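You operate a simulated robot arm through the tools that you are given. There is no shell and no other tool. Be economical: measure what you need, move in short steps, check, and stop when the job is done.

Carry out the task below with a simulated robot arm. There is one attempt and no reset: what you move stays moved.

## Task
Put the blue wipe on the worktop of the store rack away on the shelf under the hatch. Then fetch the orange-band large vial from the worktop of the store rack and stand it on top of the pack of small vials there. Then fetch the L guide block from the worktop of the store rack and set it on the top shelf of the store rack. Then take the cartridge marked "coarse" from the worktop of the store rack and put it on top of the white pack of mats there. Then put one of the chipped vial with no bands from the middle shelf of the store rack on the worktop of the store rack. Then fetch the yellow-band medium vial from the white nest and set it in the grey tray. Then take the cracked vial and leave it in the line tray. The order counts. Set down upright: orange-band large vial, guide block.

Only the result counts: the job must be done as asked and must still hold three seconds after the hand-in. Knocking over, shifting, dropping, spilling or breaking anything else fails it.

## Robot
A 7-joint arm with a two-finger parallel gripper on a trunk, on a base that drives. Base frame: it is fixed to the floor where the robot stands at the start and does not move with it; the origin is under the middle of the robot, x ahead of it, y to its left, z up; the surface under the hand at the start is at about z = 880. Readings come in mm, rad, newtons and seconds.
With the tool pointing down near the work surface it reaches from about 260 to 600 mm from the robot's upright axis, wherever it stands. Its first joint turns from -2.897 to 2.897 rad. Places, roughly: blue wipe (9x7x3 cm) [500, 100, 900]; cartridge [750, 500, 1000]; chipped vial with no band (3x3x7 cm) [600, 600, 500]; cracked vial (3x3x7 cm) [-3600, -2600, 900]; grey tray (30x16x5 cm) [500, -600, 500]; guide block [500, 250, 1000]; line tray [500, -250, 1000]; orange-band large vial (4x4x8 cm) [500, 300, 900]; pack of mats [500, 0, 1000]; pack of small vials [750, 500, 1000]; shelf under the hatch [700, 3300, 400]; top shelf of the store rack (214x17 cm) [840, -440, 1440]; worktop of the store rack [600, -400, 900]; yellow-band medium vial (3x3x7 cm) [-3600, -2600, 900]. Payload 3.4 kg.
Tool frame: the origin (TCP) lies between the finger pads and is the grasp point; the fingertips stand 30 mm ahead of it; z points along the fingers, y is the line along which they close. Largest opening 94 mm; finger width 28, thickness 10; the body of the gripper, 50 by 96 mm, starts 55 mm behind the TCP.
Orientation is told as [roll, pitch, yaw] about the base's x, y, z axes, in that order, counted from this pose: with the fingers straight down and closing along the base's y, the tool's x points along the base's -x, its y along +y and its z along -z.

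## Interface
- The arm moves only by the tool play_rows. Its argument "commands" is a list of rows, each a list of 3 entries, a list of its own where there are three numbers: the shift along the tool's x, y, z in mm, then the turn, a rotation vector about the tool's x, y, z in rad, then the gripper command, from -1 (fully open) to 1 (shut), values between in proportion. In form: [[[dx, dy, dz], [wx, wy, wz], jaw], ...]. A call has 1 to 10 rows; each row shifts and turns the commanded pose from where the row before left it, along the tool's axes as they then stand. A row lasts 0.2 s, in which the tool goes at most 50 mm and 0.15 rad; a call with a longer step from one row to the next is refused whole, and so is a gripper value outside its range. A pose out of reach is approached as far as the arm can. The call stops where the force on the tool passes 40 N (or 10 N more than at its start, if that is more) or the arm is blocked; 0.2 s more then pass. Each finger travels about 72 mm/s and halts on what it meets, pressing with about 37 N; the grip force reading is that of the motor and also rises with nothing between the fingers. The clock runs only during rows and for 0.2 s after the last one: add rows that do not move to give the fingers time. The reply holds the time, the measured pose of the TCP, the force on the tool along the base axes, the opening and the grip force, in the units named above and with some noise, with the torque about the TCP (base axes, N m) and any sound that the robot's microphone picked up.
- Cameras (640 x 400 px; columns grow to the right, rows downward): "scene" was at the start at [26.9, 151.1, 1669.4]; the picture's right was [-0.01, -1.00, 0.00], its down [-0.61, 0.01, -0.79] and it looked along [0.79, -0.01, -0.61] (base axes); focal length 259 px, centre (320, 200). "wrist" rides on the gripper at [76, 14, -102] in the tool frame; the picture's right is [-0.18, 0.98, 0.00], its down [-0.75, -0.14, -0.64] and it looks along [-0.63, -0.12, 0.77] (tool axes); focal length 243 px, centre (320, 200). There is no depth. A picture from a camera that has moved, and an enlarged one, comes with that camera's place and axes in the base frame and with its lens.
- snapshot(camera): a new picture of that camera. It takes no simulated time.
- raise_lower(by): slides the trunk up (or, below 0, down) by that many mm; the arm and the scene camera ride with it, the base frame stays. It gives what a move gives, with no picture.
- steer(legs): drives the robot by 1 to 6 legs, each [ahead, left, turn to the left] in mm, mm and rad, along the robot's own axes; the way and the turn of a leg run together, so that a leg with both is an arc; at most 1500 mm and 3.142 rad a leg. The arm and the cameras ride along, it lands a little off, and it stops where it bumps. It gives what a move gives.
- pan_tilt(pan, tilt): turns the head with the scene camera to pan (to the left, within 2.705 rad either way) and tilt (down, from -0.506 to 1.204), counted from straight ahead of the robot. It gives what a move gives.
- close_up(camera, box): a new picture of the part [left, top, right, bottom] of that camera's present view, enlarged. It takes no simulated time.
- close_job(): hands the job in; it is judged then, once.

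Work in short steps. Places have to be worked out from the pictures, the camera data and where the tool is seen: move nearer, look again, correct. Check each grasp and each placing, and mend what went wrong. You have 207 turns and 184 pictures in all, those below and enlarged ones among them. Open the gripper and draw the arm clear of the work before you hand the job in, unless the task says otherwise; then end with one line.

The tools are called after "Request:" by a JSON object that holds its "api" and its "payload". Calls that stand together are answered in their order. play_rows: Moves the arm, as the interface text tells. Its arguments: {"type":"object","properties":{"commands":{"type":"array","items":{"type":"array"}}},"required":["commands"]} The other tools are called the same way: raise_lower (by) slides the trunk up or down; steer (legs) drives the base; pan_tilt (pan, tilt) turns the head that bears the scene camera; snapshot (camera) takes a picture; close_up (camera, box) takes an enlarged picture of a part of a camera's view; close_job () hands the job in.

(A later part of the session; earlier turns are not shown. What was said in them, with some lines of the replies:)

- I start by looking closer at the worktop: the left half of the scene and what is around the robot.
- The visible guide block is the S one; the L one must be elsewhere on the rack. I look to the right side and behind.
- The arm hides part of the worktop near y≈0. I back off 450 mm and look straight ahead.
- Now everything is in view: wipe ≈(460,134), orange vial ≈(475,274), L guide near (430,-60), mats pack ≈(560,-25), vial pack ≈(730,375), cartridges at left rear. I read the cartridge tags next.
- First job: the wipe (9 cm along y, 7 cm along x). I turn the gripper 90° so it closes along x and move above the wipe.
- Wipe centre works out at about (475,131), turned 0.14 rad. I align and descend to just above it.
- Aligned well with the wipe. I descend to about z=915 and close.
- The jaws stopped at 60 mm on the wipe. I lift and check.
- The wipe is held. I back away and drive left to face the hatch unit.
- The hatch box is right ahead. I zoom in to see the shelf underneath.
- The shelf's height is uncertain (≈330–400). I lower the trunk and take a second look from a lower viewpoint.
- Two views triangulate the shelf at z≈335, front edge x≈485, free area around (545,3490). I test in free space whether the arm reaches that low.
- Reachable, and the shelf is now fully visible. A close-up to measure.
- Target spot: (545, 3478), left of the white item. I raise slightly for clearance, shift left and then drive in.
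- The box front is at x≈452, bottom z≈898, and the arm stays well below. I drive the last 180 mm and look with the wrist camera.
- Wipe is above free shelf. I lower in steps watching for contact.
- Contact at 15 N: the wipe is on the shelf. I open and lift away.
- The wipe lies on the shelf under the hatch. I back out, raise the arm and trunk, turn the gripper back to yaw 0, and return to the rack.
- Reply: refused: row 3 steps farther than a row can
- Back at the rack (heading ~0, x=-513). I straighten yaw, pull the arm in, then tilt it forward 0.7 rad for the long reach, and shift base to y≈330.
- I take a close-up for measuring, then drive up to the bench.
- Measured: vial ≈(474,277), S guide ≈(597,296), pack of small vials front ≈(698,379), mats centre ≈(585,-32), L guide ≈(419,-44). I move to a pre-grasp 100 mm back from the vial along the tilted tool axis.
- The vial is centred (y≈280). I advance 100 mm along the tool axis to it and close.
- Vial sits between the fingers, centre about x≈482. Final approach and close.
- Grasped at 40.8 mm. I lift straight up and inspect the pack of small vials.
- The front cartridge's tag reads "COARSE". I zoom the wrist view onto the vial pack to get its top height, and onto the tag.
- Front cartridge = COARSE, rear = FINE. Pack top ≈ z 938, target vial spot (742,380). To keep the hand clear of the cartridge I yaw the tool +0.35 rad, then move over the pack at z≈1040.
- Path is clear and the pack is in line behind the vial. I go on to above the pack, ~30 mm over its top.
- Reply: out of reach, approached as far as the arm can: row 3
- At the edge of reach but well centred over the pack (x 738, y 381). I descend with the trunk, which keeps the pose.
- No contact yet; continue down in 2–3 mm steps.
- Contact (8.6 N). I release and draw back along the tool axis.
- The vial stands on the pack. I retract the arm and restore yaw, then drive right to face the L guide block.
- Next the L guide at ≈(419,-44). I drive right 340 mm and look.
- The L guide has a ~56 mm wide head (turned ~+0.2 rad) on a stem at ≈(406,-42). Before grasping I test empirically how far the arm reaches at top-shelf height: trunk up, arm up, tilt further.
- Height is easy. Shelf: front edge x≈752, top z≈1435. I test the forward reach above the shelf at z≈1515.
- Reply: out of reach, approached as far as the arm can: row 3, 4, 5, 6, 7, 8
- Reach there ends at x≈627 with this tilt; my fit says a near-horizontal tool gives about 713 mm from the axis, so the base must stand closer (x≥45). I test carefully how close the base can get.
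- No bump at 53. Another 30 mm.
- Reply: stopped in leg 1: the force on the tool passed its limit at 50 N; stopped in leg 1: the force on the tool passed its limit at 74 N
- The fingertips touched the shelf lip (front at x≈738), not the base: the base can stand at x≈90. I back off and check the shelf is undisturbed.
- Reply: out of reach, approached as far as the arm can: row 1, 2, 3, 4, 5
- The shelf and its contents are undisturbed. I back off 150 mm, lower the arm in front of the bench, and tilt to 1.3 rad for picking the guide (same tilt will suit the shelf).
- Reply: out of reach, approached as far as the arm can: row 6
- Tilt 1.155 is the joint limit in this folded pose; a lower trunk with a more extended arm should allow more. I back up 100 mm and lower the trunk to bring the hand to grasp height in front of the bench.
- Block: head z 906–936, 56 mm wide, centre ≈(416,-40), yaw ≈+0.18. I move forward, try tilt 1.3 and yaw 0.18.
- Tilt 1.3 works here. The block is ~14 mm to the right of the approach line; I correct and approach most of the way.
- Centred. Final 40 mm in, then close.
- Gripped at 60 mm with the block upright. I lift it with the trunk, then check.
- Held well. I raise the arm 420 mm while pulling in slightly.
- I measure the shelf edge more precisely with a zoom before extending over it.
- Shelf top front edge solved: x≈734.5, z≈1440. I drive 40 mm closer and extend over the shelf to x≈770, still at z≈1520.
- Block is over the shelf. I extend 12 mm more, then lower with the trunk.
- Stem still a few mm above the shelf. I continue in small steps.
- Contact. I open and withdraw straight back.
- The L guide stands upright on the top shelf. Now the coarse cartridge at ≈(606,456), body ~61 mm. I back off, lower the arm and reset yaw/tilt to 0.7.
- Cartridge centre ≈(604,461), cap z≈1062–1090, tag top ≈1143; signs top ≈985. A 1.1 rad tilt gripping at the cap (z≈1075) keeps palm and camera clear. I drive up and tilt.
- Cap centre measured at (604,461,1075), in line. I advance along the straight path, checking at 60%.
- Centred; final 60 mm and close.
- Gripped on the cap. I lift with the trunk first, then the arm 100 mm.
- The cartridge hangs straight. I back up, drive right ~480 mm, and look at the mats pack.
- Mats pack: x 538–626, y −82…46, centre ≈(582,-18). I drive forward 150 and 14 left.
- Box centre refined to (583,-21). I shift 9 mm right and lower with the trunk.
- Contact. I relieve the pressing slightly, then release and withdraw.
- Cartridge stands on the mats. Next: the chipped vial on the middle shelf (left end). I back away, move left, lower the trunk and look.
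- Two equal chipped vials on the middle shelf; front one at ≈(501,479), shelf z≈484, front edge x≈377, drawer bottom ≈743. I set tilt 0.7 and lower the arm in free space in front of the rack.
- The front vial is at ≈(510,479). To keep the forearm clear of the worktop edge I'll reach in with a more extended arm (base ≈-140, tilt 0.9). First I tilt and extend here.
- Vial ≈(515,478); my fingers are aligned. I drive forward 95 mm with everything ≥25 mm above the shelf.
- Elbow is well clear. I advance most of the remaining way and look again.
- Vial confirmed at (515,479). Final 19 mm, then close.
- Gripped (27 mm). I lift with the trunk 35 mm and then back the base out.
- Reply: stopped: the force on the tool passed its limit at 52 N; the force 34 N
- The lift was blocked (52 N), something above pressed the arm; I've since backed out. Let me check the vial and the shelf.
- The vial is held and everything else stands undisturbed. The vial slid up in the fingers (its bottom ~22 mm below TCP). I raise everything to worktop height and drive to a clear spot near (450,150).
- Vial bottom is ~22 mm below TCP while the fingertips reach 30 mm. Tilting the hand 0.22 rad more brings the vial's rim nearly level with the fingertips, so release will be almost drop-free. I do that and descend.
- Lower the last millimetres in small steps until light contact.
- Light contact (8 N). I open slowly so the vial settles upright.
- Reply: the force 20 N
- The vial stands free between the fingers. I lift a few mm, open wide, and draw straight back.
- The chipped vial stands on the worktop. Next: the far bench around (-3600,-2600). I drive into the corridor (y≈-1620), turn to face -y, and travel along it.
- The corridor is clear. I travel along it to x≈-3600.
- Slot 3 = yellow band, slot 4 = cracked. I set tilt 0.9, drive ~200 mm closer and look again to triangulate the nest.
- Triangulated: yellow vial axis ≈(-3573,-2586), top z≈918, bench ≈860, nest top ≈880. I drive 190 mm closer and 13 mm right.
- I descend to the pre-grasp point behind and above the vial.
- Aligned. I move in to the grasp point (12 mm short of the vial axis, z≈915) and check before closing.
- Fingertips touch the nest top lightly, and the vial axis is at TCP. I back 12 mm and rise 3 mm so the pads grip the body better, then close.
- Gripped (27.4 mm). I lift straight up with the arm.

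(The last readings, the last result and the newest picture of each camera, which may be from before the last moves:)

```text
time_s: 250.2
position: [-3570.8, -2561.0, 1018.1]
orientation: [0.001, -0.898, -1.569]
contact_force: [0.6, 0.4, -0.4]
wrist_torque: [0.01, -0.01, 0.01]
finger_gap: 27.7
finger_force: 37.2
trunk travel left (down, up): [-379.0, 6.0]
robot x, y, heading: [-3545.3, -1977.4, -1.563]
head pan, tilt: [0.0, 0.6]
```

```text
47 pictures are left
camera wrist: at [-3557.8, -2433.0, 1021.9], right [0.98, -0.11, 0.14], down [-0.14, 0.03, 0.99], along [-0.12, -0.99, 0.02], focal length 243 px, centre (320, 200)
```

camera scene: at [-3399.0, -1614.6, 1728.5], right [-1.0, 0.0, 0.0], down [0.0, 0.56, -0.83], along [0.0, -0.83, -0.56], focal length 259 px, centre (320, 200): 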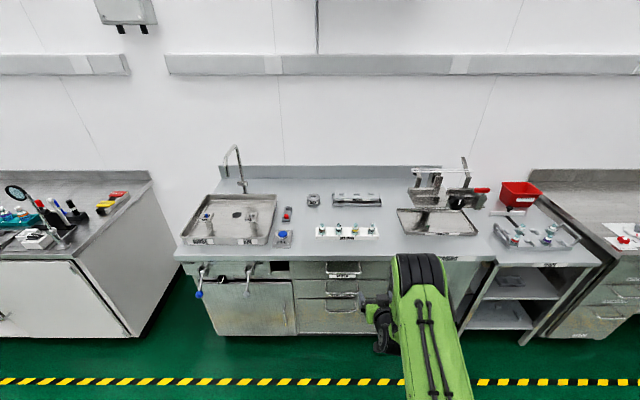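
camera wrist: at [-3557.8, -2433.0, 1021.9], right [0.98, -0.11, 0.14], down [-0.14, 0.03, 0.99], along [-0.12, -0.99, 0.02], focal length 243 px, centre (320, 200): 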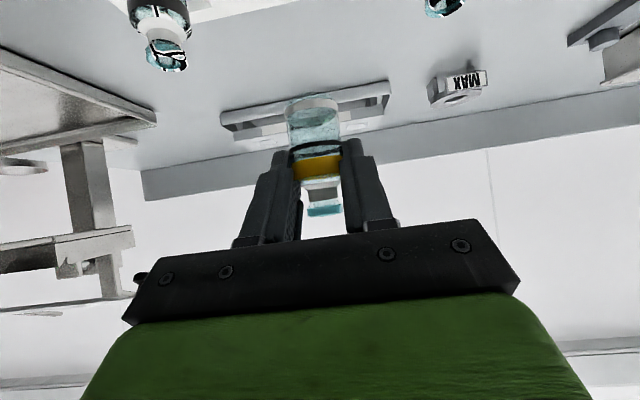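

Held securely; bottom is ~47 mm below TCP. I drive back to the rack, facing the grey tray area.

Request:
{"api": "steer", "payload": {"legs": [[-380, 0, -0.006], [0, 1400, 0], [0, 1400, 0], [0, 0, 1.571], [0, 950, 0]]}}

Request:
{"api": "pan_tilt", "payload": {"pan": 0.0, "tilt": 0.6}}

Request:
{"api": "snapshot", "payload": {"camera": "scene"}}

```text
time_s: 274.2
position: [-107.1, -750.7, 1016.6]
orientation: [-0.001, -0.899, -0.061]
contact_force: [-0.1, 0.2, -0.6]
wrist_torque: [0.01, 0.02, -0.01]
finger_gap: 27.6
finger_force: 37.0
trunk travel left (down, up): [-379.0, 6.0]
robot x, y, heading: [-684.3, -688.1, -0.058]
head pan, tilt: [0.0, 0.6]
```

```text
time_s: 274.8
position: [-107.9, -752.0, 1017.1]
orientation: [0.001, -0.9, -0.063]
contact_force: [0.4, 0.2, -0.3]
wrist_torque: [0.01, -0.01, -0.02]
finger_gap: 27.6
finger_force: 37.1
trunk travel left (down, up): [-379.0, 6.0]
robot x, y, heading: [-686.3, -688.6, -0.064]
head pan, tilt: [0.0, 0.6]
```

```text
46 pictures are left
camera scene: at [-649.2, -536.6, 1728.4], right [-0.06, -1.0, 0.0], down [-0.56, 0.03, -0.82], along [0.82, -0.05, -0.57], focal length 259 px, centre (320, 200)
```

scene: 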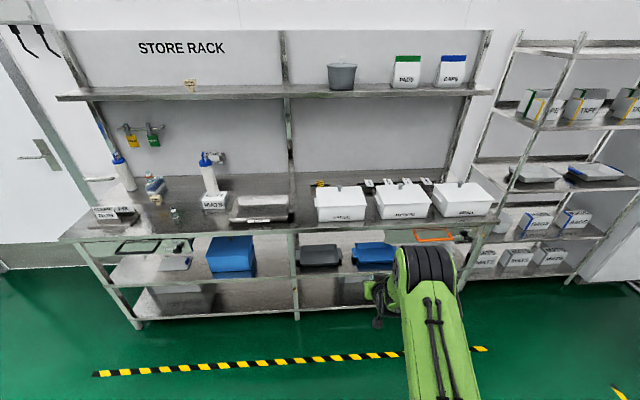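

The grey tray is at ≈(505,-608). I straighten the heading, align laterally, lower the trunk, and look again.

Request:
{"api": "steer", "payload": {"legs": [[0, 0, 0.062], [0, 106, 0]]}}

Request:
{"api": "raise_lower", "payload": {"by": -376}}

Request:
{"api": "close_up", "payload": {"camera": "scene", "box": [220, 150, 460, 300]}}

Request:
{"api": "snapshot", "payload": {"camera": "wrist"}}

```text
time_s: 276.4
position: [-105.1, -607.2, 1017.8]
orientation: [0.0, -0.898, 0.002]
contact_force: [-0.2, -0.1, -0.5]
wrist_torque: [0.03, 0.0, -0.03]
finger_gap: 27.6
finger_force: 36.8
trunk travel left (down, up): [-379.0, 6.0]
robot x, y, heading: [-686.7, -579.2, -0.001]
head pan, tilt: [0.0, 0.6]
```

```text
time_s: 280.0
position: [-105.1, -607.8, 641.2]
orientation: [0.0, -0.899, 0.003]
contact_force: [0.1, -0.4, 0.3]
wrist_torque: [0.0, 0.02, -0.03]
finger_gap: 27.4
finger_force: 36.5
trunk travel left (down, up): [-3.0, 382.0]
robot x, y, heading: [-691.3, -576.6, 0.002]
head pan, tilt: [0.0, 0.6]
```

```text
2.67 times, centred on (340, 225) of scene
camera zoom: at [-659.2, -428.2, 1353.0], right [0.0, -1.0, 0.0], down [-0.57, 0.0, -0.82], along [0.82, 0.0, -0.57], focal length 692 px, centre (267, 133)
```

zoom: 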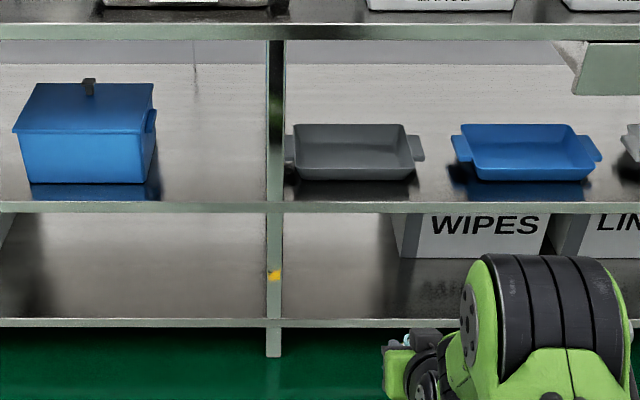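

```text
44 pictures are left
camera wrist: at [-234.4, -593.5, 646.4], right [0.11, 0.98, 0.14], down [-0.03, -0.14, 0.99], along [0.99, -0.12, 0.02], focal length 243 px, centre (320, 200)
```

wrist: 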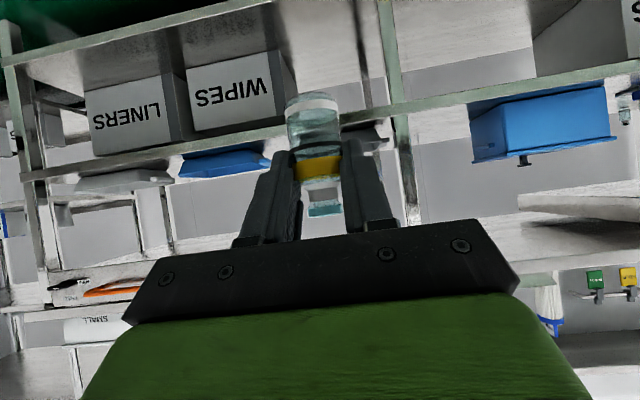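

Tray centre ≈(505,-606), rim ≈534; worktop underside ≈853. I lower the arm 30 mm and drive in with base to x≈-140, then inspect.

Request:
{"api": "play_rows", "payload": {"commands": [[[24.3, 0, 19.3], [0, 0, 0], 0.8], [[0, 0, 0], [0, 0, 0], 0.8]]}}

Request:
{"api": "steer", "payload": {"legs": [[400, 0, 0], [150, 0, 0]]}}

Request:
{"api": "snapshot", "payload": {"camera": "wrist"}}

Request:
{"api": "snapshot", "payload": {"camera": "scene"}}

```text
time_s: 280.6
position: [-105.0, -607.1, 610.7]
orientation: [0.0, -0.898, 0.001]
contact_force: [-0.1, 0.8, -0.5]
wrist_torque: [0.0, -0.02, 0.0]
finger_gap: 27.6
finger_force: 37.4
trunk travel left (down, up): [-3.0, 382.0]
robot x, y, heading: [-688.6, -579.9, 0.004]
head pan, tilt: [0.0, 0.6]
```

```text
time_s: 284.1
position: [441.2, -605.5, 609.1]
orientation: [0.0, -0.9, 0.002]
contact_force: [-0.2, -0.2, 0.0]
wrist_torque: [0.0, 0.0, 0.01]
finger_gap: 27.8
finger_force: 36.4
trunk travel left (down, up): [-3.0, 382.0]
robot x, y, heading: [-139.4, -576.6, 0.004]
head pan, tilt: [0.0, 0.6]
```

```text
43 pictures are left
camera wrist: at [312.6, -590.7, 614.8], right [0.11, 0.98, 0.14], down [-0.03, -0.14, 0.99], along [0.99, -0.12, 0.02], focal length 243 px, centre (320, 200)
```

wrist: 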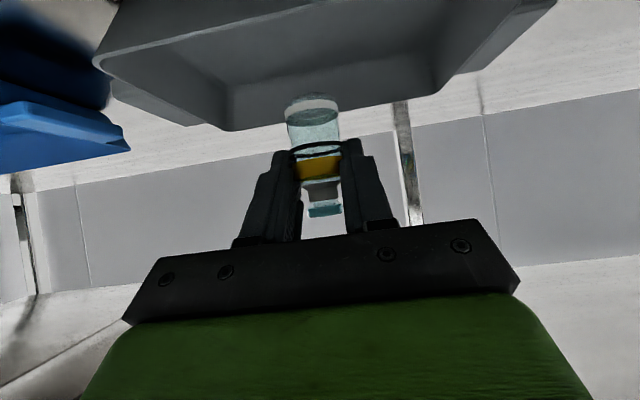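

```text
42 pictures are left
camera scene: at [-110.6, -425.9, 1353.0], right [0.0, -1.0, 0.0], down [-0.57, 0.0, -0.82], along [0.82, 0.0, -0.57], focal length 259 px, centre (320, 200)
```

scene: 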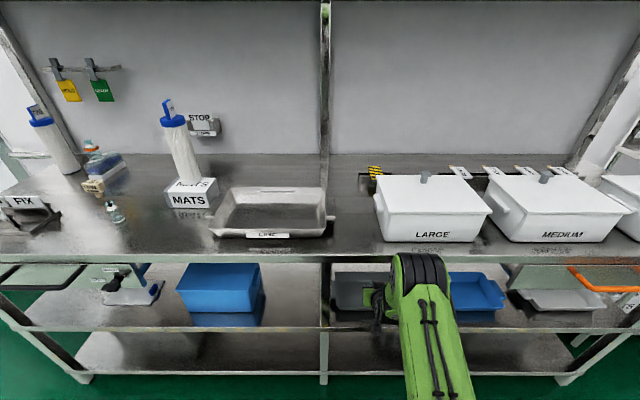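

All clear. I extend 55 mm forward over the tray centre, then descend 55 mm and check.

Request:
{"api": "play_rows", "payload": {"commands": [[[-17.1, 0, 21.5], [0, 0, 0], 0.8], [[-17.1, 0, 21.5], [0, 0, 0], 0.8], [[21.5, 0, 17.1], [0, 0, 0], 0.8], [[21.5, 0, 17.1], [0, 0, 0], 0.8], [[0, 0, 0], [0, 0, 0], 0.8]]}}

Request:
{"api": "snapshot", "payload": {"camera": "wrist"}}

```text
time_s: 285.3
position: [495.1, -605.9, 555.4]
orientation: [-0.001, -0.898, 0.0]
contact_force: [0.1, -0.2, -0.2]
wrist_torque: [0.01, 0.0, -0.02]
finger_gap: 27.8
finger_force: 36.7
trunk travel left (down, up): [-3.0, 382.0]
robot x, y, heading: [-142.5, -576.4, 0.002]
head pan, tilt: [0.0, 0.6]
```

```text
41 pictures are left
camera wrist: at [366.2, -592.1, 559.9], right [0.11, 0.98, 0.14], down [-0.03, -0.14, 0.99], along [0.99, -0.12, 0.02], focal length 243 px, centre (320, 200)
```

wrist: 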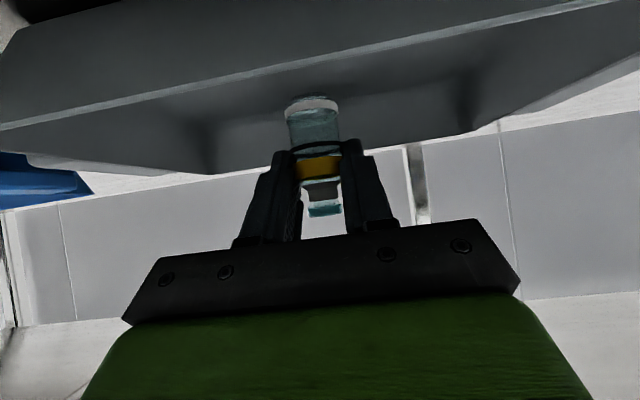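

The vial is inside the tray behind the front rim. I lower in small steps until contact.

Request:
{"api": "play_rows", "payload": {"commands": [[[6.3, 0, 5], [0, 0, 0], 0.8], [[3.1, 0, 2.5], [0, 0, 0], 0.8], [[0, 0, 0], [0, 0, 0], 0.8]]}}

Request:
{"api": "play_rows", "payload": {"commands": [[[2.3, 0, 1.9], [0, 0, 0], 0.8], [[0, 0, 0], [0, 0, 0], 0.8]]}}

Request:
{"api": "play_rows", "payload": {"commands": [[[2.3, 0, 1.9], [0, 0, 0], 0.8], [[0, 0, 0], [0, 0, 0], 0.8]]}}

```text
time_s: 286.1
position: [496.4, -604.4, 543.0]
orientation: [-0.002, -0.898, 0.002]
contact_force: [0.0, -0.1, -0.5]
wrist_torque: [0.0, -0.03, 0.03]
finger_gap: 27.7
finger_force: 37.4
trunk travel left (down, up): [-3.0, 382.0]
robot x, y, heading: [-139.0, -579.7, 0.005]
head pan, tilt: [0.0, 0.6]
```

```text
time_s: 286.7
position: [495.3, -606.0, 540.7]
orientation: [0.001, -0.9, 0.001]
contact_force: [0.1, -0.5, -0.4]
wrist_torque: [-0.01, -0.02, 0.03]
finger_gap: 27.9
finger_force: 37.1
trunk travel left (down, up): [-3.0, 382.0]
robot x, y, heading: [-140.6, -575.1, 0.001]
head pan, tilt: [0.0, 0.6]
```

```text
time_s: 287.3
position: [496.4, -605.2, 537.1]
orientation: [-0.001, -0.899, 0.001]
contact_force: [0.3, 0.2, 0.3]
wrist_torque: [-0.02, -0.01, -0.03]
finger_gap: 27.3
finger_force: 37.0
trunk travel left (down, up): [-3.0, 382.0]
robot x, y, heading: [-140.8, -578.9, 0.004]
head pan, tilt: [0.0, 0.6]
```

Request:
{"api": "play_rows", "payload": {"commands": [[[2.3, 0, 1.9], [0, 0, 0], 0.8], [[0, 0, 0], [0, 0, 0], 0.8]]}}

Request:
{"api": "play_rows", "payload": {"commands": [[[1.6, 0, 1.2], [0, 0, 0], 0.8], [[0, 0, 0], [0, 0, 0], 0.8]]}}

Request:
{"api": "play_rows", "payload": {"commands": [[[1.6, 0, 1.2], [0, 0, 0], 0.8], [[0, 0, 0], [0, 0, 0], 0.8]]}}

```text
time_s: 287.9
position: [498.2, -605.2, 534.6]
orientation: [0.0, -0.899, 0.001]
contact_force: [0.0, -0.5, 0.4]
wrist_torque: [0.01, 0.02, 0.01]
finger_gap: 27.6
finger_force: 37.0
trunk travel left (down, up): [-3.0, 382.0]
robot x, y, heading: [-140.9, -579.8, 0.0]
head pan, tilt: [0.0, 0.6]
```

```text
time_s: 288.5
position: [496.5, -605.6, 533.8]
orientation: [-0.001, -0.905, 0.003]
contact_force: [0.2, -0.4, 5.4]
wrist_torque: [-0.03, -0.04, 0.01]
finger_gap: 27.5
finger_force: 36.4
trunk travel left (down, up): [-3.0, 382.0]
robot x, y, heading: [-140.1, -581.4, 0.001]
head pan, tilt: [0.0, 0.6]
```

```text
time_s: 289.1
position: [497.6, -603.9, 533.0]
orientation: [0.001, -0.907, 0.002]
contact_force: [-0.5, -0.5, 16.5]
wrist_torque: [-0.07, -0.13, 0.01]
finger_gap: 27.5
finger_force: 36.7
trunk travel left (down, up): [-3.0, 382.0]
robot x, y, heading: [-138.8, -577.0, 0.001]
head pan, tilt: [0.0, 0.6]
```

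Contact. I back off 1.5 mm of press, open, and withdraw along the tool axis.

Request:
{"api": "play_rows", "payload": {"commands": [[[-1.2, 0, -1], [0, 0, 0], 0.8], [[0, 0, 0], [0, 0, 0], 0.35], [[0, 0, 0], [0, 0, 0], 0.2], [[0, 0, 0], [0, 0, 0], -0.1], [[0, 0, 0], [0, 0, 0], -0.3], [[0, 0, 0], [0, 0, 0], -0.3]]}}

Request:
{"api": "play_rows", "payload": {"commands": [[[-2, 0, -20], [0, 0, 0], -0.3], [[-2, 0, -25], [0, 0, 0], -0.3], [[-4, 0, -25], [0, 0, 0], -0.3], [[-4, 0, -25], [0, 0, 0], -0.3], [[0, 0, 0], [0, 0, 0], -0.3]]}}

Request:
{"api": "snapshot", "payload": {"camera": "wrist"}}

```text
time_s: 290.5
position: [496.4, -604.8, 532.5]
orientation: [0.001, -0.899, 0.002]
contact_force: [0.4, -0.9, -0.7]
wrist_torque: [-0.01, -0.03, -0.02]
finger_gap: 60.9
finger_force: 0.0
trunk travel left (down, up): [-3.0, 382.0]
robot x, y, heading: [-134.9, -583.2, 0.0]
head pan, tilt: [0.0, 0.6]
```

```text
time_s: 291.7
position: [431.5, -604.3, 600.3]
orientation: [0.0, -0.898, 0.003]
contact_force: [-0.4, 0.1, 0.4]
wrist_torque: [-0.02, -0.03, 0.01]
finger_gap: 61.1
finger_force: 0.1
trunk travel left (down, up): [-3.0, 382.0]
robot x, y, heading: [-139.9, -579.9, -0.0]
head pan, tilt: [0.0, 0.6]
```

```text
40 pictures are left
camera wrist: at [300.8, -590.5, 604.3], right [0.11, 0.98, 0.14], down [-0.03, -0.14, 0.99], along [0.99, -0.12, 0.02], focal length 243 px, centre (320, 200)
```

wrist: 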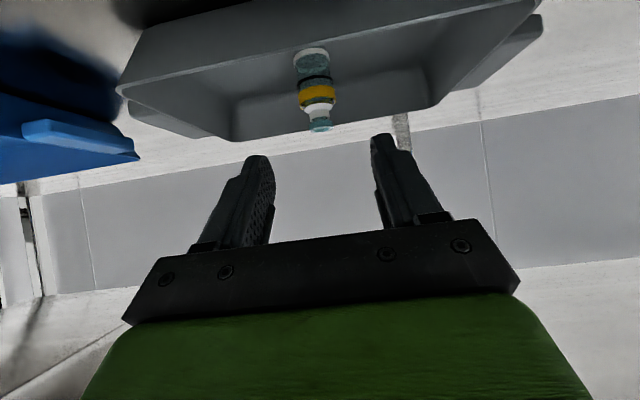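

The yellow-band vial stands in the grey tray. I back out, raise the trunk, and drive to the far bench for the cracked vial.

Request:
{"api": "steer", "payload": {"legs": [[-560, 0, 0]]}}

Request:
{"api": "raise_lower", "payload": {"by": 376}}

Request:
{"api": "steer", "payload": {"legs": [[0, -1020, 0], [0, 0, -1.571], [0, -1400, 0], [0, -1400, 0]]}}

Request:
{"api": "snapshot", "payload": {"camera": "scene"}}

```text
time_s: 294.9
position: [-133.7, -607.0, 599.9]
orientation: [0.001, -0.9, 0.002]
contact_force: [-0.2, 0.0, -0.2]
wrist_torque: [0.0, -0.01, 0.03]
finger_gap: 61.0
finger_force: 0.1
trunk travel left (down, up): [-3.0, 382.0]
robot x, y, heading: [-703.8, -578.6, 0.006]
head pan, tilt: [0.0, 0.6]
```

```text
time_s: 298.6
position: [-134.9, -606.2, 973.9]
orientation: [0.0, -0.9, 0.0]
contact_force: [-0.2, 0.1, -0.6]
wrist_torque: [0.0, 0.0, 0.0]
finger_gap: 60.9
finger_force: 0.0
trunk travel left (down, up): [-379.0, 6.0]
robot x, y, heading: [-704.2, -581.2, 0.002]
head pan, tilt: [0.0, 0.6]
```

```text
time_s: 320.8
position: [-3528.9, -2141.6, 973.8]
orientation: [0.0, -0.901, -1.569]
contact_force: [0.2, -0.8, -0.8]
wrist_torque: [-0.04, -0.05, 0.0]
finger_gap: 61.1
finger_force: 0.1
trunk travel left (down, up): [-379.0, 6.0]
robot x, y, heading: [-3503.3, -1569.4, -1.567]
head pan, tilt: [0.0, 0.6]
```

```text
39 pictures are left
camera scene: at [-3350.8, -1599.6, 1728.5], right [-1.0, 0.0, 0.0], down [0.0, 0.57, -0.82], along [0.0, -0.82, -0.57], focal length 259 px, centre (320, 200)
```

scene: 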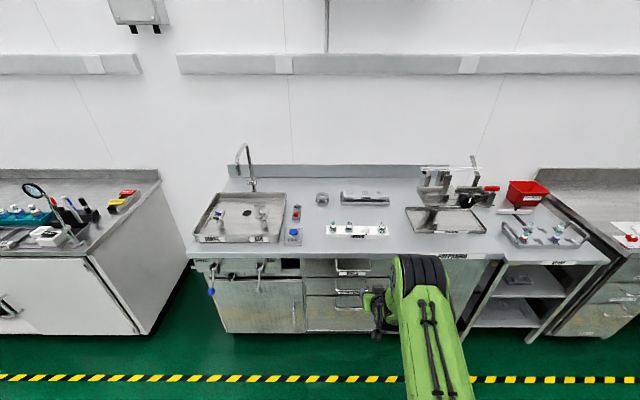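

I move right 122 mm and forward 380 mm towards slot 4 (expected at x≈-3651).

Request:
{"api": "steer", "payload": {"legs": [[0, -122, 0], [365, 0, -0.003]]}}

Request:
{"api": "snapshot", "payload": {"camera": "wrist"}}

```text
time_s: 324.0
position: [-3651.4, -2507.6, 974.1]
orientation: [0.001, -0.899, -1.572]
contact_force: [0.6, -0.1, 0.3]
wrist_torque: [0.0, 0.01, -0.02]
finger_gap: 61.3
finger_force: 0.1
trunk travel left (down, up): [-379.0, 6.0]
robot x, y, heading: [-3622.3, -1936.1, -1.578]
head pan, tilt: [0.0, 0.6]
```

```text
38 pictures are left
camera wrist: at [-3638.4, -2379.3, 979.3], right [0.98, -0.12, 0.14], down [-0.14, 0.03, 0.99], along [-0.12, -0.99, 0.02], focal length 243 px, centre (320, 200)
```

wrist: 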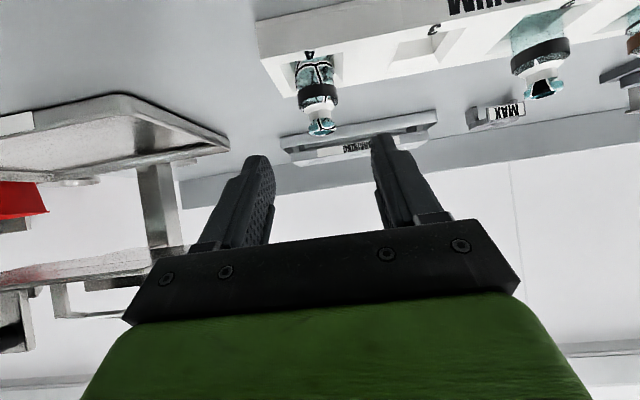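

Aligned (x≈-3652). I move in to the same grasp offset as before and close.

Request:
{"api": "play_rows", "payload": {"commands": [[[4, -0.3, 26.3], [0, 0, 0], -0.5], [[4, -0.3, 26.3], [0, 0, 0], -0.5], [[4, 0, 26], [0, 0, 0], -0.5], [[0, 0, 0], [0, 0, 0], -0.5]]}}

Request:
{"api": "snapshot", "payload": {"camera": "wrist"}}

```text
time_s: 325.0
position: [-3651.6, -2560.0, 917.3]
orientation: [0.0, -0.9, -1.57]
contact_force: [-0.4, 1.3, -0.2]
wrist_torque: [0.02, 0.0, 0.03]
finger_gap: 70.8
finger_force: 0.1
trunk travel left (down, up): [-379.0, 6.0]
robot x, y, heading: [-3626.4, -1939.9, -1.568]
head pan, tilt: [0.0, 0.6]
```

```text
37 pictures are left
camera wrist: at [-3638.9, -2432.9, 920.9], right [0.98, -0.11, 0.14], down [-0.14, 0.03, 0.99], along [-0.12, -0.99, 0.02], focal length 243 px, centre (320, 200)
```

wrist: 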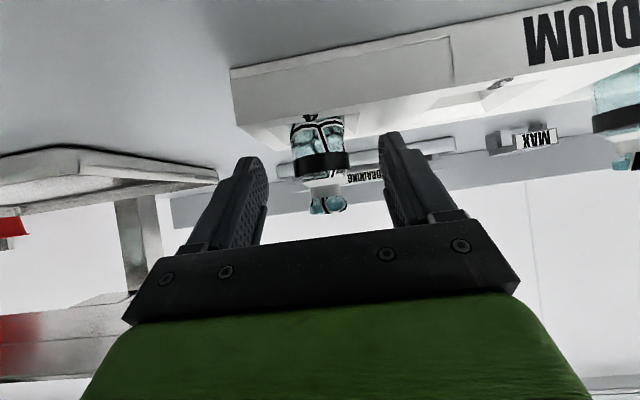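

Good. Lower 1.5 mm and close, then lift.

Request:
{"api": "play_rows", "payload": {"commands": [[[1.2, 0, 1], [0, 0, 0], -0.2], [[0, 0, 0], [0, 0, 0], 0.2], [[0, 0, 0], [0, 0, 0], 0.6], [[0, 0, 0], [0, 0, 0], 0.6], [[0, 0, 0], [0, 0, 0], 0.6]]}}

Request:
{"api": "play_rows", "payload": {"commands": [[[-15.7, 0, -12.4], [0, 0, 0], 0.6], [[-31, 0, -24.9], [0, 0, 0], 0.6], [[-31, 0, -24.9], [0, 0, 0], 0.6], [[0, 0, 0], [0, 0, 0], 0.6]]}}

Request:
{"api": "snapshot", "payload": {"camera": "wrist"}}

```text
time_s: 326.2
position: [-3651.6, -2559.9, 915.3]
orientation: [-0.002, -0.9, -1.57]
contact_force: [0.7, -0.5, 0.5]
wrist_torque: [-0.02, -0.03, 0.01]
finger_gap: 27.4
finger_force: 37.3
trunk travel left (down, up): [-379.0, 6.0]
robot x, y, heading: [-3624.8, -1938.3, -1.569]
head pan, tilt: [0.0, 0.6]
```

```text
time_s: 327.2
position: [-3650.9, -2558.5, 1015.0]
orientation: [0.0, -0.898, -1.571]
contact_force: [-0.2, -0.7, 0.1]
wrist_torque: [0.01, 0.0, 0.0]
finger_gap: 27.6
finger_force: 37.2
trunk travel left (down, up): [-379.0, 6.0]
robot x, y, heading: [-3624.1, -1935.2, -1.57]
head pan, tilt: [0.0, 0.6]
```

```text
36 pictures are left
camera wrist: at [-3638.1, -2431.5, 1019.3], right [0.98, -0.12, 0.14], down [-0.14, 0.03, 0.99], along [-0.12, -0.99, 0.02], focal length 243 px, centre (320, 200)
```

wrist: 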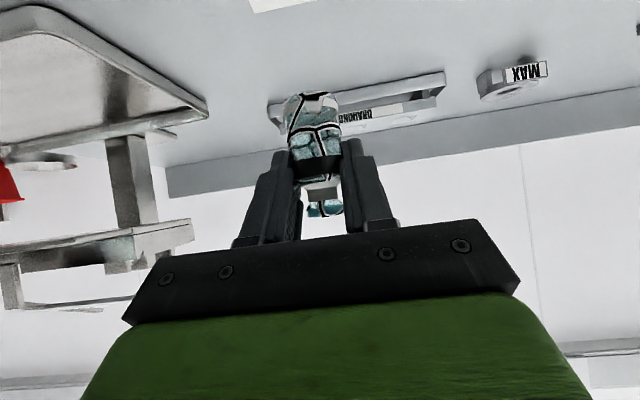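

Held. I drive back to the rack, in front of the line tray (y≈-250).

Request:
{"api": "steer", "payload": {"legs": [[-340, 0, 0], [0, 1400, 0], [0, 1400, 0], [0, 100, 0], [0, 0, 1.571], [0, 1370, 0]]}}

Request:
{"api": "snapshot", "payload": {"camera": "scene"}}

```text
time_s: 353.7
position: [-62.3, -262.0, 1015.9]
orientation: [0.0, -0.9, 0.014]
contact_force: [-0.1, 0.5, -0.2]
wrist_torque: [-0.01, 0.01, -0.02]
finger_gap: 28.0
finger_force: 37.4
trunk travel left (down, up): [-379.0, 6.0]
robot x, y, heading: [-685.7, -245.2, 0.016]
head pan, tilt: [0.0, 0.6]
```

```text
35 pictures are left
camera scene: at [-659.8, -90.9, 1728.4], right [0.02, -1.0, 0.0], down [-0.56, -0.01, -0.82], along [0.82, 0.01, -0.57], focal length 259 px, centre (320, 200)
```

scene: 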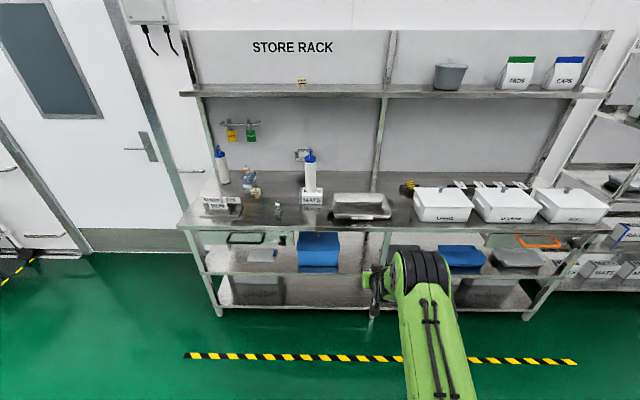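

Line tray ≈(520,-300). I correct heading, shift and approach partly, then measure.

Request:
{"api": "steer", "payload": {"legs": [[0, 0, -0.016], [400, -25, 0]]}}

Request:
{"api": "close_up", "payload": {"camera": "scene", "box": [290, 190, 450, 290]}}

Request:
{"api": "snapshot", "payload": {"camera": "wrist"}}

```text
time_s: 356.5
position: [331.0, -298.0, 1015.2]
orientation: [0.0, -0.899, -0.003]
contact_force: [-0.4, 0.3, -1.1]
wrist_torque: [0.01, 0.01, 0.01]
finger_gap: 27.4
finger_force: 37.4
trunk travel left (down, up): [-379.0, 6.0]
robot x, y, heading: [-293.2, -271.3, 0.001]
head pan, tilt: [0.0, 0.6]
```

```text
4.00 times, centred on (370, 240) of scene
camera zoom: at [-261.3, -116.9, 1728.4], right [0.0, -1.0, 0.0], down [-0.57, 0.0, -0.82], along [0.82, 0.0, -0.57], focal length 1037 px, centre (120, 40)
```

zoom: 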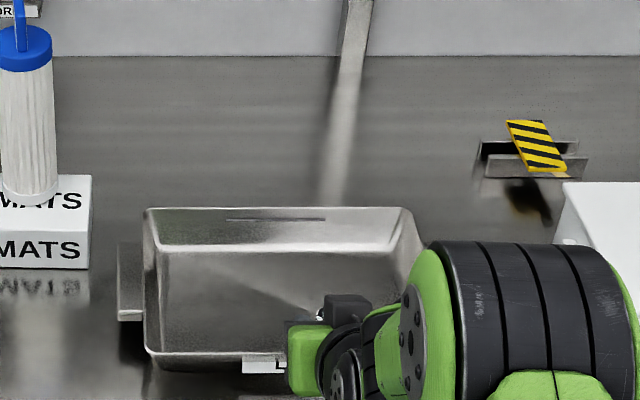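

```text
33 pictures are left
camera wrist: at [202.0, -283.5, 1019.1], right [0.12, 0.98, 0.14], down [-0.03, -0.14, 0.99], along [0.99, -0.12, 0.02], focal length 243 px, centre (320, 200)
```

wrist: 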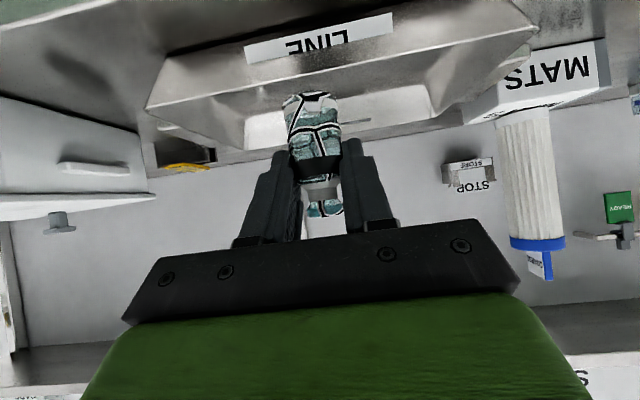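

Tray interior centre ≈(486,-288). I drive 143 mm forward and 8 left, staying at z≈1015.

Request:
{"api": "steer", "payload": {"legs": [[143, 8, 0]]}}

Request:
{"api": "snapshot", "payload": {"camera": "wrist"}}

Request:
{"api": "snapshot", "payload": {"camera": "scene"}}

```text
time_s: 357.9
position: [472.6, -291.3, 1013.9]
orientation: [0.001, -0.899, -0.002]
contact_force: [0.5, -0.4, -1.1]
wrist_torque: [0.04, -0.02, 0.04]
finger_gap: 27.5
finger_force: 36.8
trunk travel left (down, up): [-379.0, 6.0]
robot x, y, heading: [-153.9, -259.7, -0.001]
head pan, tilt: [0.0, 0.6]
```

```text
32 pictures are left
camera wrist: at [344.5, -276.0, 1019.1], right [0.12, 0.98, 0.14], down [-0.03, -0.14, 0.99], along [0.99, -0.12, 0.02], focal length 243 px, centre (320, 200)
```

wrist: 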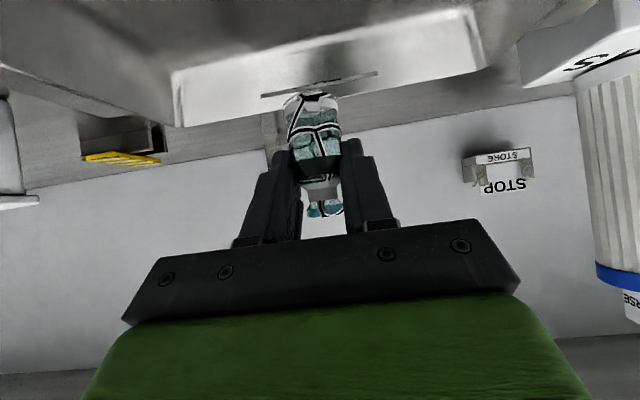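

```text
31 pictures are left
camera scene: at [-118.5, -109.0, 1728.4], right [0.0, -1.0, 0.0], down [-0.57, 0.0, -0.82], along [0.82, 0.0, -0.57], focal length 259 px, centre (320, 200)
```

scene: 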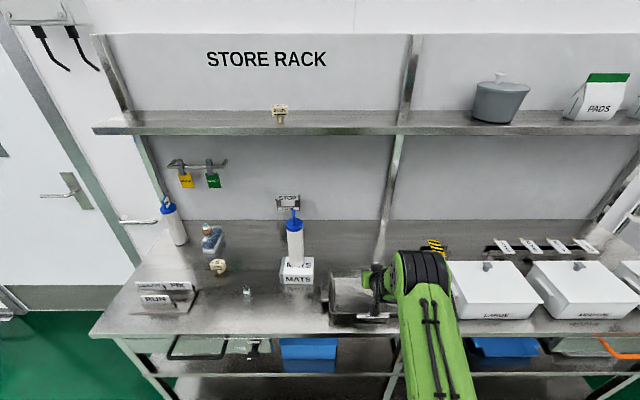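

I shift back 10 mm (keeps the wrist camera clear of the front rim) and descend 60 mm.

Request:
{"api": "play_rows", "payload": {"commands": [[[26.6, 1.5, 14.8], [0, 0, 0], 0.6], [[26.6, 1.5, 14.8], [0, 0, 0], 0.6], [[0, 0, 0], [0, 0, 0], 0.6]]}}

Request:
{"api": "snapshot", "payload": {"camera": "wrist"}}

```text
time_s: 358.7
position: [462.4, -288.1, 954.6]
orientation: [0.0, -0.898, -0.005]
contact_force: [-0.1, 0.1, -0.7]
wrist_torque: [0.01, 0.02, 0.01]
finger_gap: 27.7
finger_force: 37.1
trunk travel left (down, up): [-379.0, 6.0]
robot x, y, heading: [-150.3, -255.0, -0.002]
head pan, tilt: [0.0, 0.6]
```

```text
30 pictures are left
camera wrist: at [334.3, -272.7, 958.7], right [0.12, 0.98, 0.14], down [-0.03, -0.14, 0.99], along [0.99, -0.12, 0.02], focal length 243 px, centre (320, 200)
```

wrist: 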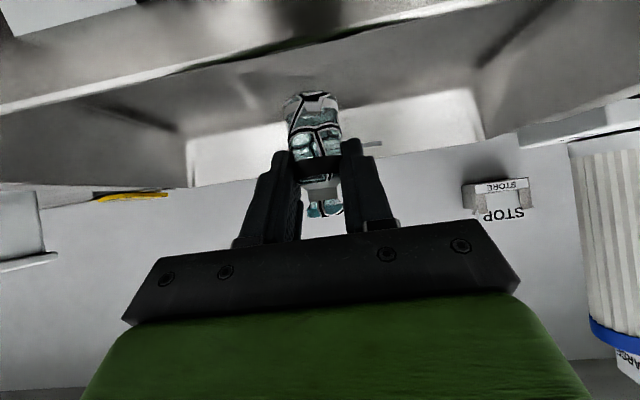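

Request:
{"api": "play_rows", "payload": {"commands": [[[7.8, 0, 6.2], [0, 0, 0], 0.6], [[3.1, 0, 2.5], [0, 0, 0], 0.6], [[0, 0, 0], [0, 0, 0], 0.6]]}}

Request:
{"api": "play_rows", "payload": {"commands": [[[2.3, 0, 1.9], [0, 0, 0], 0.6], [[0, 0, 0], [0, 0, 0], 0.6]]}}

Request:
{"api": "play_rows", "payload": {"commands": [[[1.6, 0, 1.2], [0, 0, 0], 0.6], [[0, 0, 0], [0, 0, 0], 0.6]]}}

```text
time_s: 359.5
position: [463.7, -287.4, 940.0]
orientation: [-0.001, -0.898, -0.003]
contact_force: [-0.5, 1.3, -0.1]
wrist_torque: [0.0, -0.05, -0.01]
finger_gap: 27.6
finger_force: 36.8
trunk travel left (down, up): [-379.0, 6.0]
robot x, y, heading: [-146.5, -261.9, 0.001]
head pan, tilt: [0.0, 0.6]
```

```text
time_s: 360.1
position: [463.5, -287.8, 938.4]
orientation: [-0.002, -0.899, -0.004]
contact_force: [-0.8, -0.5, -0.8]
wrist_torque: [0.01, 0.02, 0.02]
finger_gap: 27.4
finger_force: 37.2
trunk travel left (down, up): [-379.0, 6.0]
robot x, y, heading: [-149.0, -262.4, 0.0]
head pan, tilt: [0.0, 0.6]
```

```text
time_s: 360.7
position: [463.5, -287.9, 934.9]
orientation: [-0.001, -0.899, -0.002]
contact_force: [-1.3, 0.1, 0.8]
wrist_torque: [-0.01, 0.01, 0.02]
finger_gap: 27.7
finger_force: 36.7
trunk travel left (down, up): [-379.0, 6.0]
robot x, y, heading: [-150.6, -262.7, -0.001]
head pan, tilt: [0.0, 0.6]
```

Request:
{"api": "play_rows", "payload": {"commands": [[[1.6, 0, 1.2], [0, 0, 0], 0.6], [[0, 0, 0], [0, 0, 0], 0.6]]}}

Request:
{"api": "play_rows", "payload": {"commands": [[[1.6, 0, 1.2], [0, 0, 0], 0.6], [[0, 0, 0], [0, 0, 0], 0.6]]}}

Request:
{"api": "play_rows", "payload": {"commands": [[[1.6, 0, 1.2], [0, 0, 0], 0.6], [[0, 0, 0], [0, 0, 0], 0.6]]}}

```text
time_s: 361.3
position: [463.2, -286.8, 931.6]
orientation: [0.002, -0.901, -0.004]
contact_force: [0.4, 0.0, 3.2]
wrist_torque: [-0.02, -0.04, 0.01]
finger_gap: 27.5
finger_force: 36.7
trunk travel left (down, up): [-379.0, 6.0]
robot x, y, heading: [-147.0, -260.9, -0.005]
head pan, tilt: [0.0, 0.6]
```

```text
time_s: 361.9
position: [463.4, -288.5, 933.7]
orientation: [0.0, -0.904, -0.003]
contact_force: [0.2, 0.3, 11.9]
wrist_torque: [-0.01, -0.14, 0.0]
finger_gap: 27.7
finger_force: 36.6
trunk travel left (down, up): [-379.0, 6.0]
robot x, y, heading: [-148.8, -260.7, 0.001]
head pan, tilt: [0.0, 0.6]
```

```text
time_s: 362.5
position: [462.0, -287.2, 931.6]
orientation: [-0.001, -0.906, -0.004]
contact_force: [1.7, 1.3, 22.1]
wrist_torque: [0.03, -0.27, 0.03]
finger_gap: 27.8
finger_force: 36.8
trunk travel left (down, up): [-379.0, 6.0]
robot x, y, heading: [-150.7, -262.4, 0.002]
head pan, tilt: [0.0, 0.6]
```

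Contact with the tray floor. I relieve the press, open slowly, and withdraw along the tool axis.

Request:
{"api": "play_rows", "payload": {"commands": [[[-2.4, 0, -1.9], [0, 0, 0], 0.6], [[0, 0, 0], [0, 0, 0], 0.35], [[0, 0, 0], [0, 0, 0], 0.2], [[0, 0, 0], [0, 0, 0], -0.1], [[0, 0, 0], [0, 0, 0], -0.3], [[0, 0, 0], [0, 0, 0], -0.3]]}}

Request:
{"api": "play_rows", "payload": {"commands": [[[-2, 0, -20], [0, 0, 0], -0.3], [[-4, 0, -25], [0, 0, 0], -0.3], [[-10, 0, -30], [0, 0, 0], -0.3], [[-15, 0, -30], [0, 0, 0], -0.3], [[-15, 0, -30], [0, 0, 0], -0.3], [[0, 0, 0], [0, 0, 0], -0.3]]}}

Request:
{"api": "snapshot", "payload": {"camera": "wrist"}}

```text
time_s: 363.9
position: [464.1, -288.3, 932.4]
orientation: [0.001, -0.899, -0.003]
contact_force: [0.4, 0.1, 0.0]
wrist_torque: [-0.03, 0.01, 0.01]
finger_gap: 61.2
finger_force: 0.0
trunk travel left (down, up): [-379.0, 6.0]
robot x, y, heading: [-146.9, -262.4, -0.0]
head pan, tilt: [0.0, 0.6]
```

```text
time_s: 365.3
position: [383.7, -285.8, 1050.6]
orientation: [0.0, -0.899, -0.003]
contact_force: [0.7, 0.3, -0.3]
wrist_torque: [-0.04, -0.01, 0.02]
finger_gap: 61.2
finger_force: 0.0
trunk travel left (down, up): [-379.0, 6.0]
robot x, y, heading: [-148.9, -262.1, -0.006]
head pan, tilt: [0.0, 0.6]
```

```text
29 pictures are left
camera wrist: at [255.5, -272.0, 1056.4], right [0.12, 0.98, 0.14], down [-0.03, -0.14, 0.99], along [0.99, -0.12, 0.02], focal length 243 px, centre (320, 200)
```

wrist: 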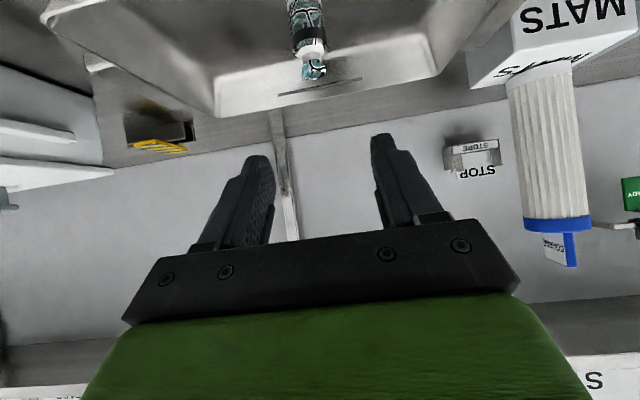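

The cracked vial stands in the line tray. I back off and take a final overall check of the rack.

Request:
{"api": "steer", "payload": {"legs": [[-450, 200, 0]]}}

Request:
{"api": "snapshot", "payload": {"camera": "scene"}}

Request:
{"api": "close_up", "payload": {"camera": "scene", "box": [180, 60, 420, 270]}}

```text
time_s: 368.2
position: [-60.2, -85.6, 1050.7]
orientation: [0.0, -0.899, -0.001]
contact_force: [0.2, -0.8, 0.2]
wrist_torque: [0.02, -0.02, 0.01]
finger_gap: 61.2
finger_force: 0.1
trunk travel left (down, up): [-379.0, 6.0]
robot x, y, heading: [-594.6, -60.0, -0.001]
head pan, tilt: [0.0, 0.6]
```

```text
28 pictures are left
camera scene: at [-564.6, 91.7, 1728.4], right [0.0, -1.0, 0.0], down [-0.56, 0.0, -0.83], along [0.83, 0.0, -0.56], focal length 259 px, centre (320, 200)
```

scene: 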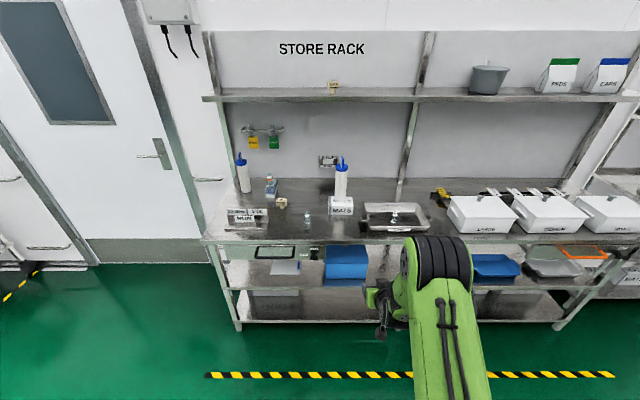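

```text
1.90 times, centred on (300, 165) of scene
camera zoom: at [-564.6, 91.7, 1728.4], right [0.0, -1.0, 0.0], down [-0.56, 0.0, -0.83], along [0.83, 0.0, -0.56], focal length 494 px, centre (358, 267)
```

zoom: 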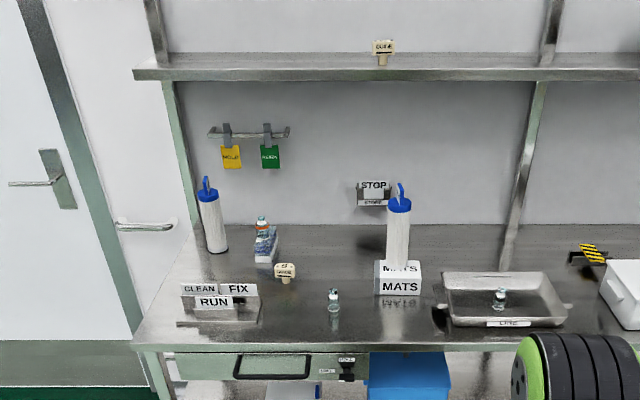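

Everything is in place on the rack, the gripper is open and the arm is clear, so I hand the job in.

Request:
{"api": "close_job", "payload": {}}

```text
The job is handed in.
```

All seven moves are done in the order asked, with the orange-band vial and the L guide block set down upright. The chipped vial slid about 13 mm up in the fingers when something above blocked the arm during the lift off the middle shelf, but it was placed upright on the worktop.
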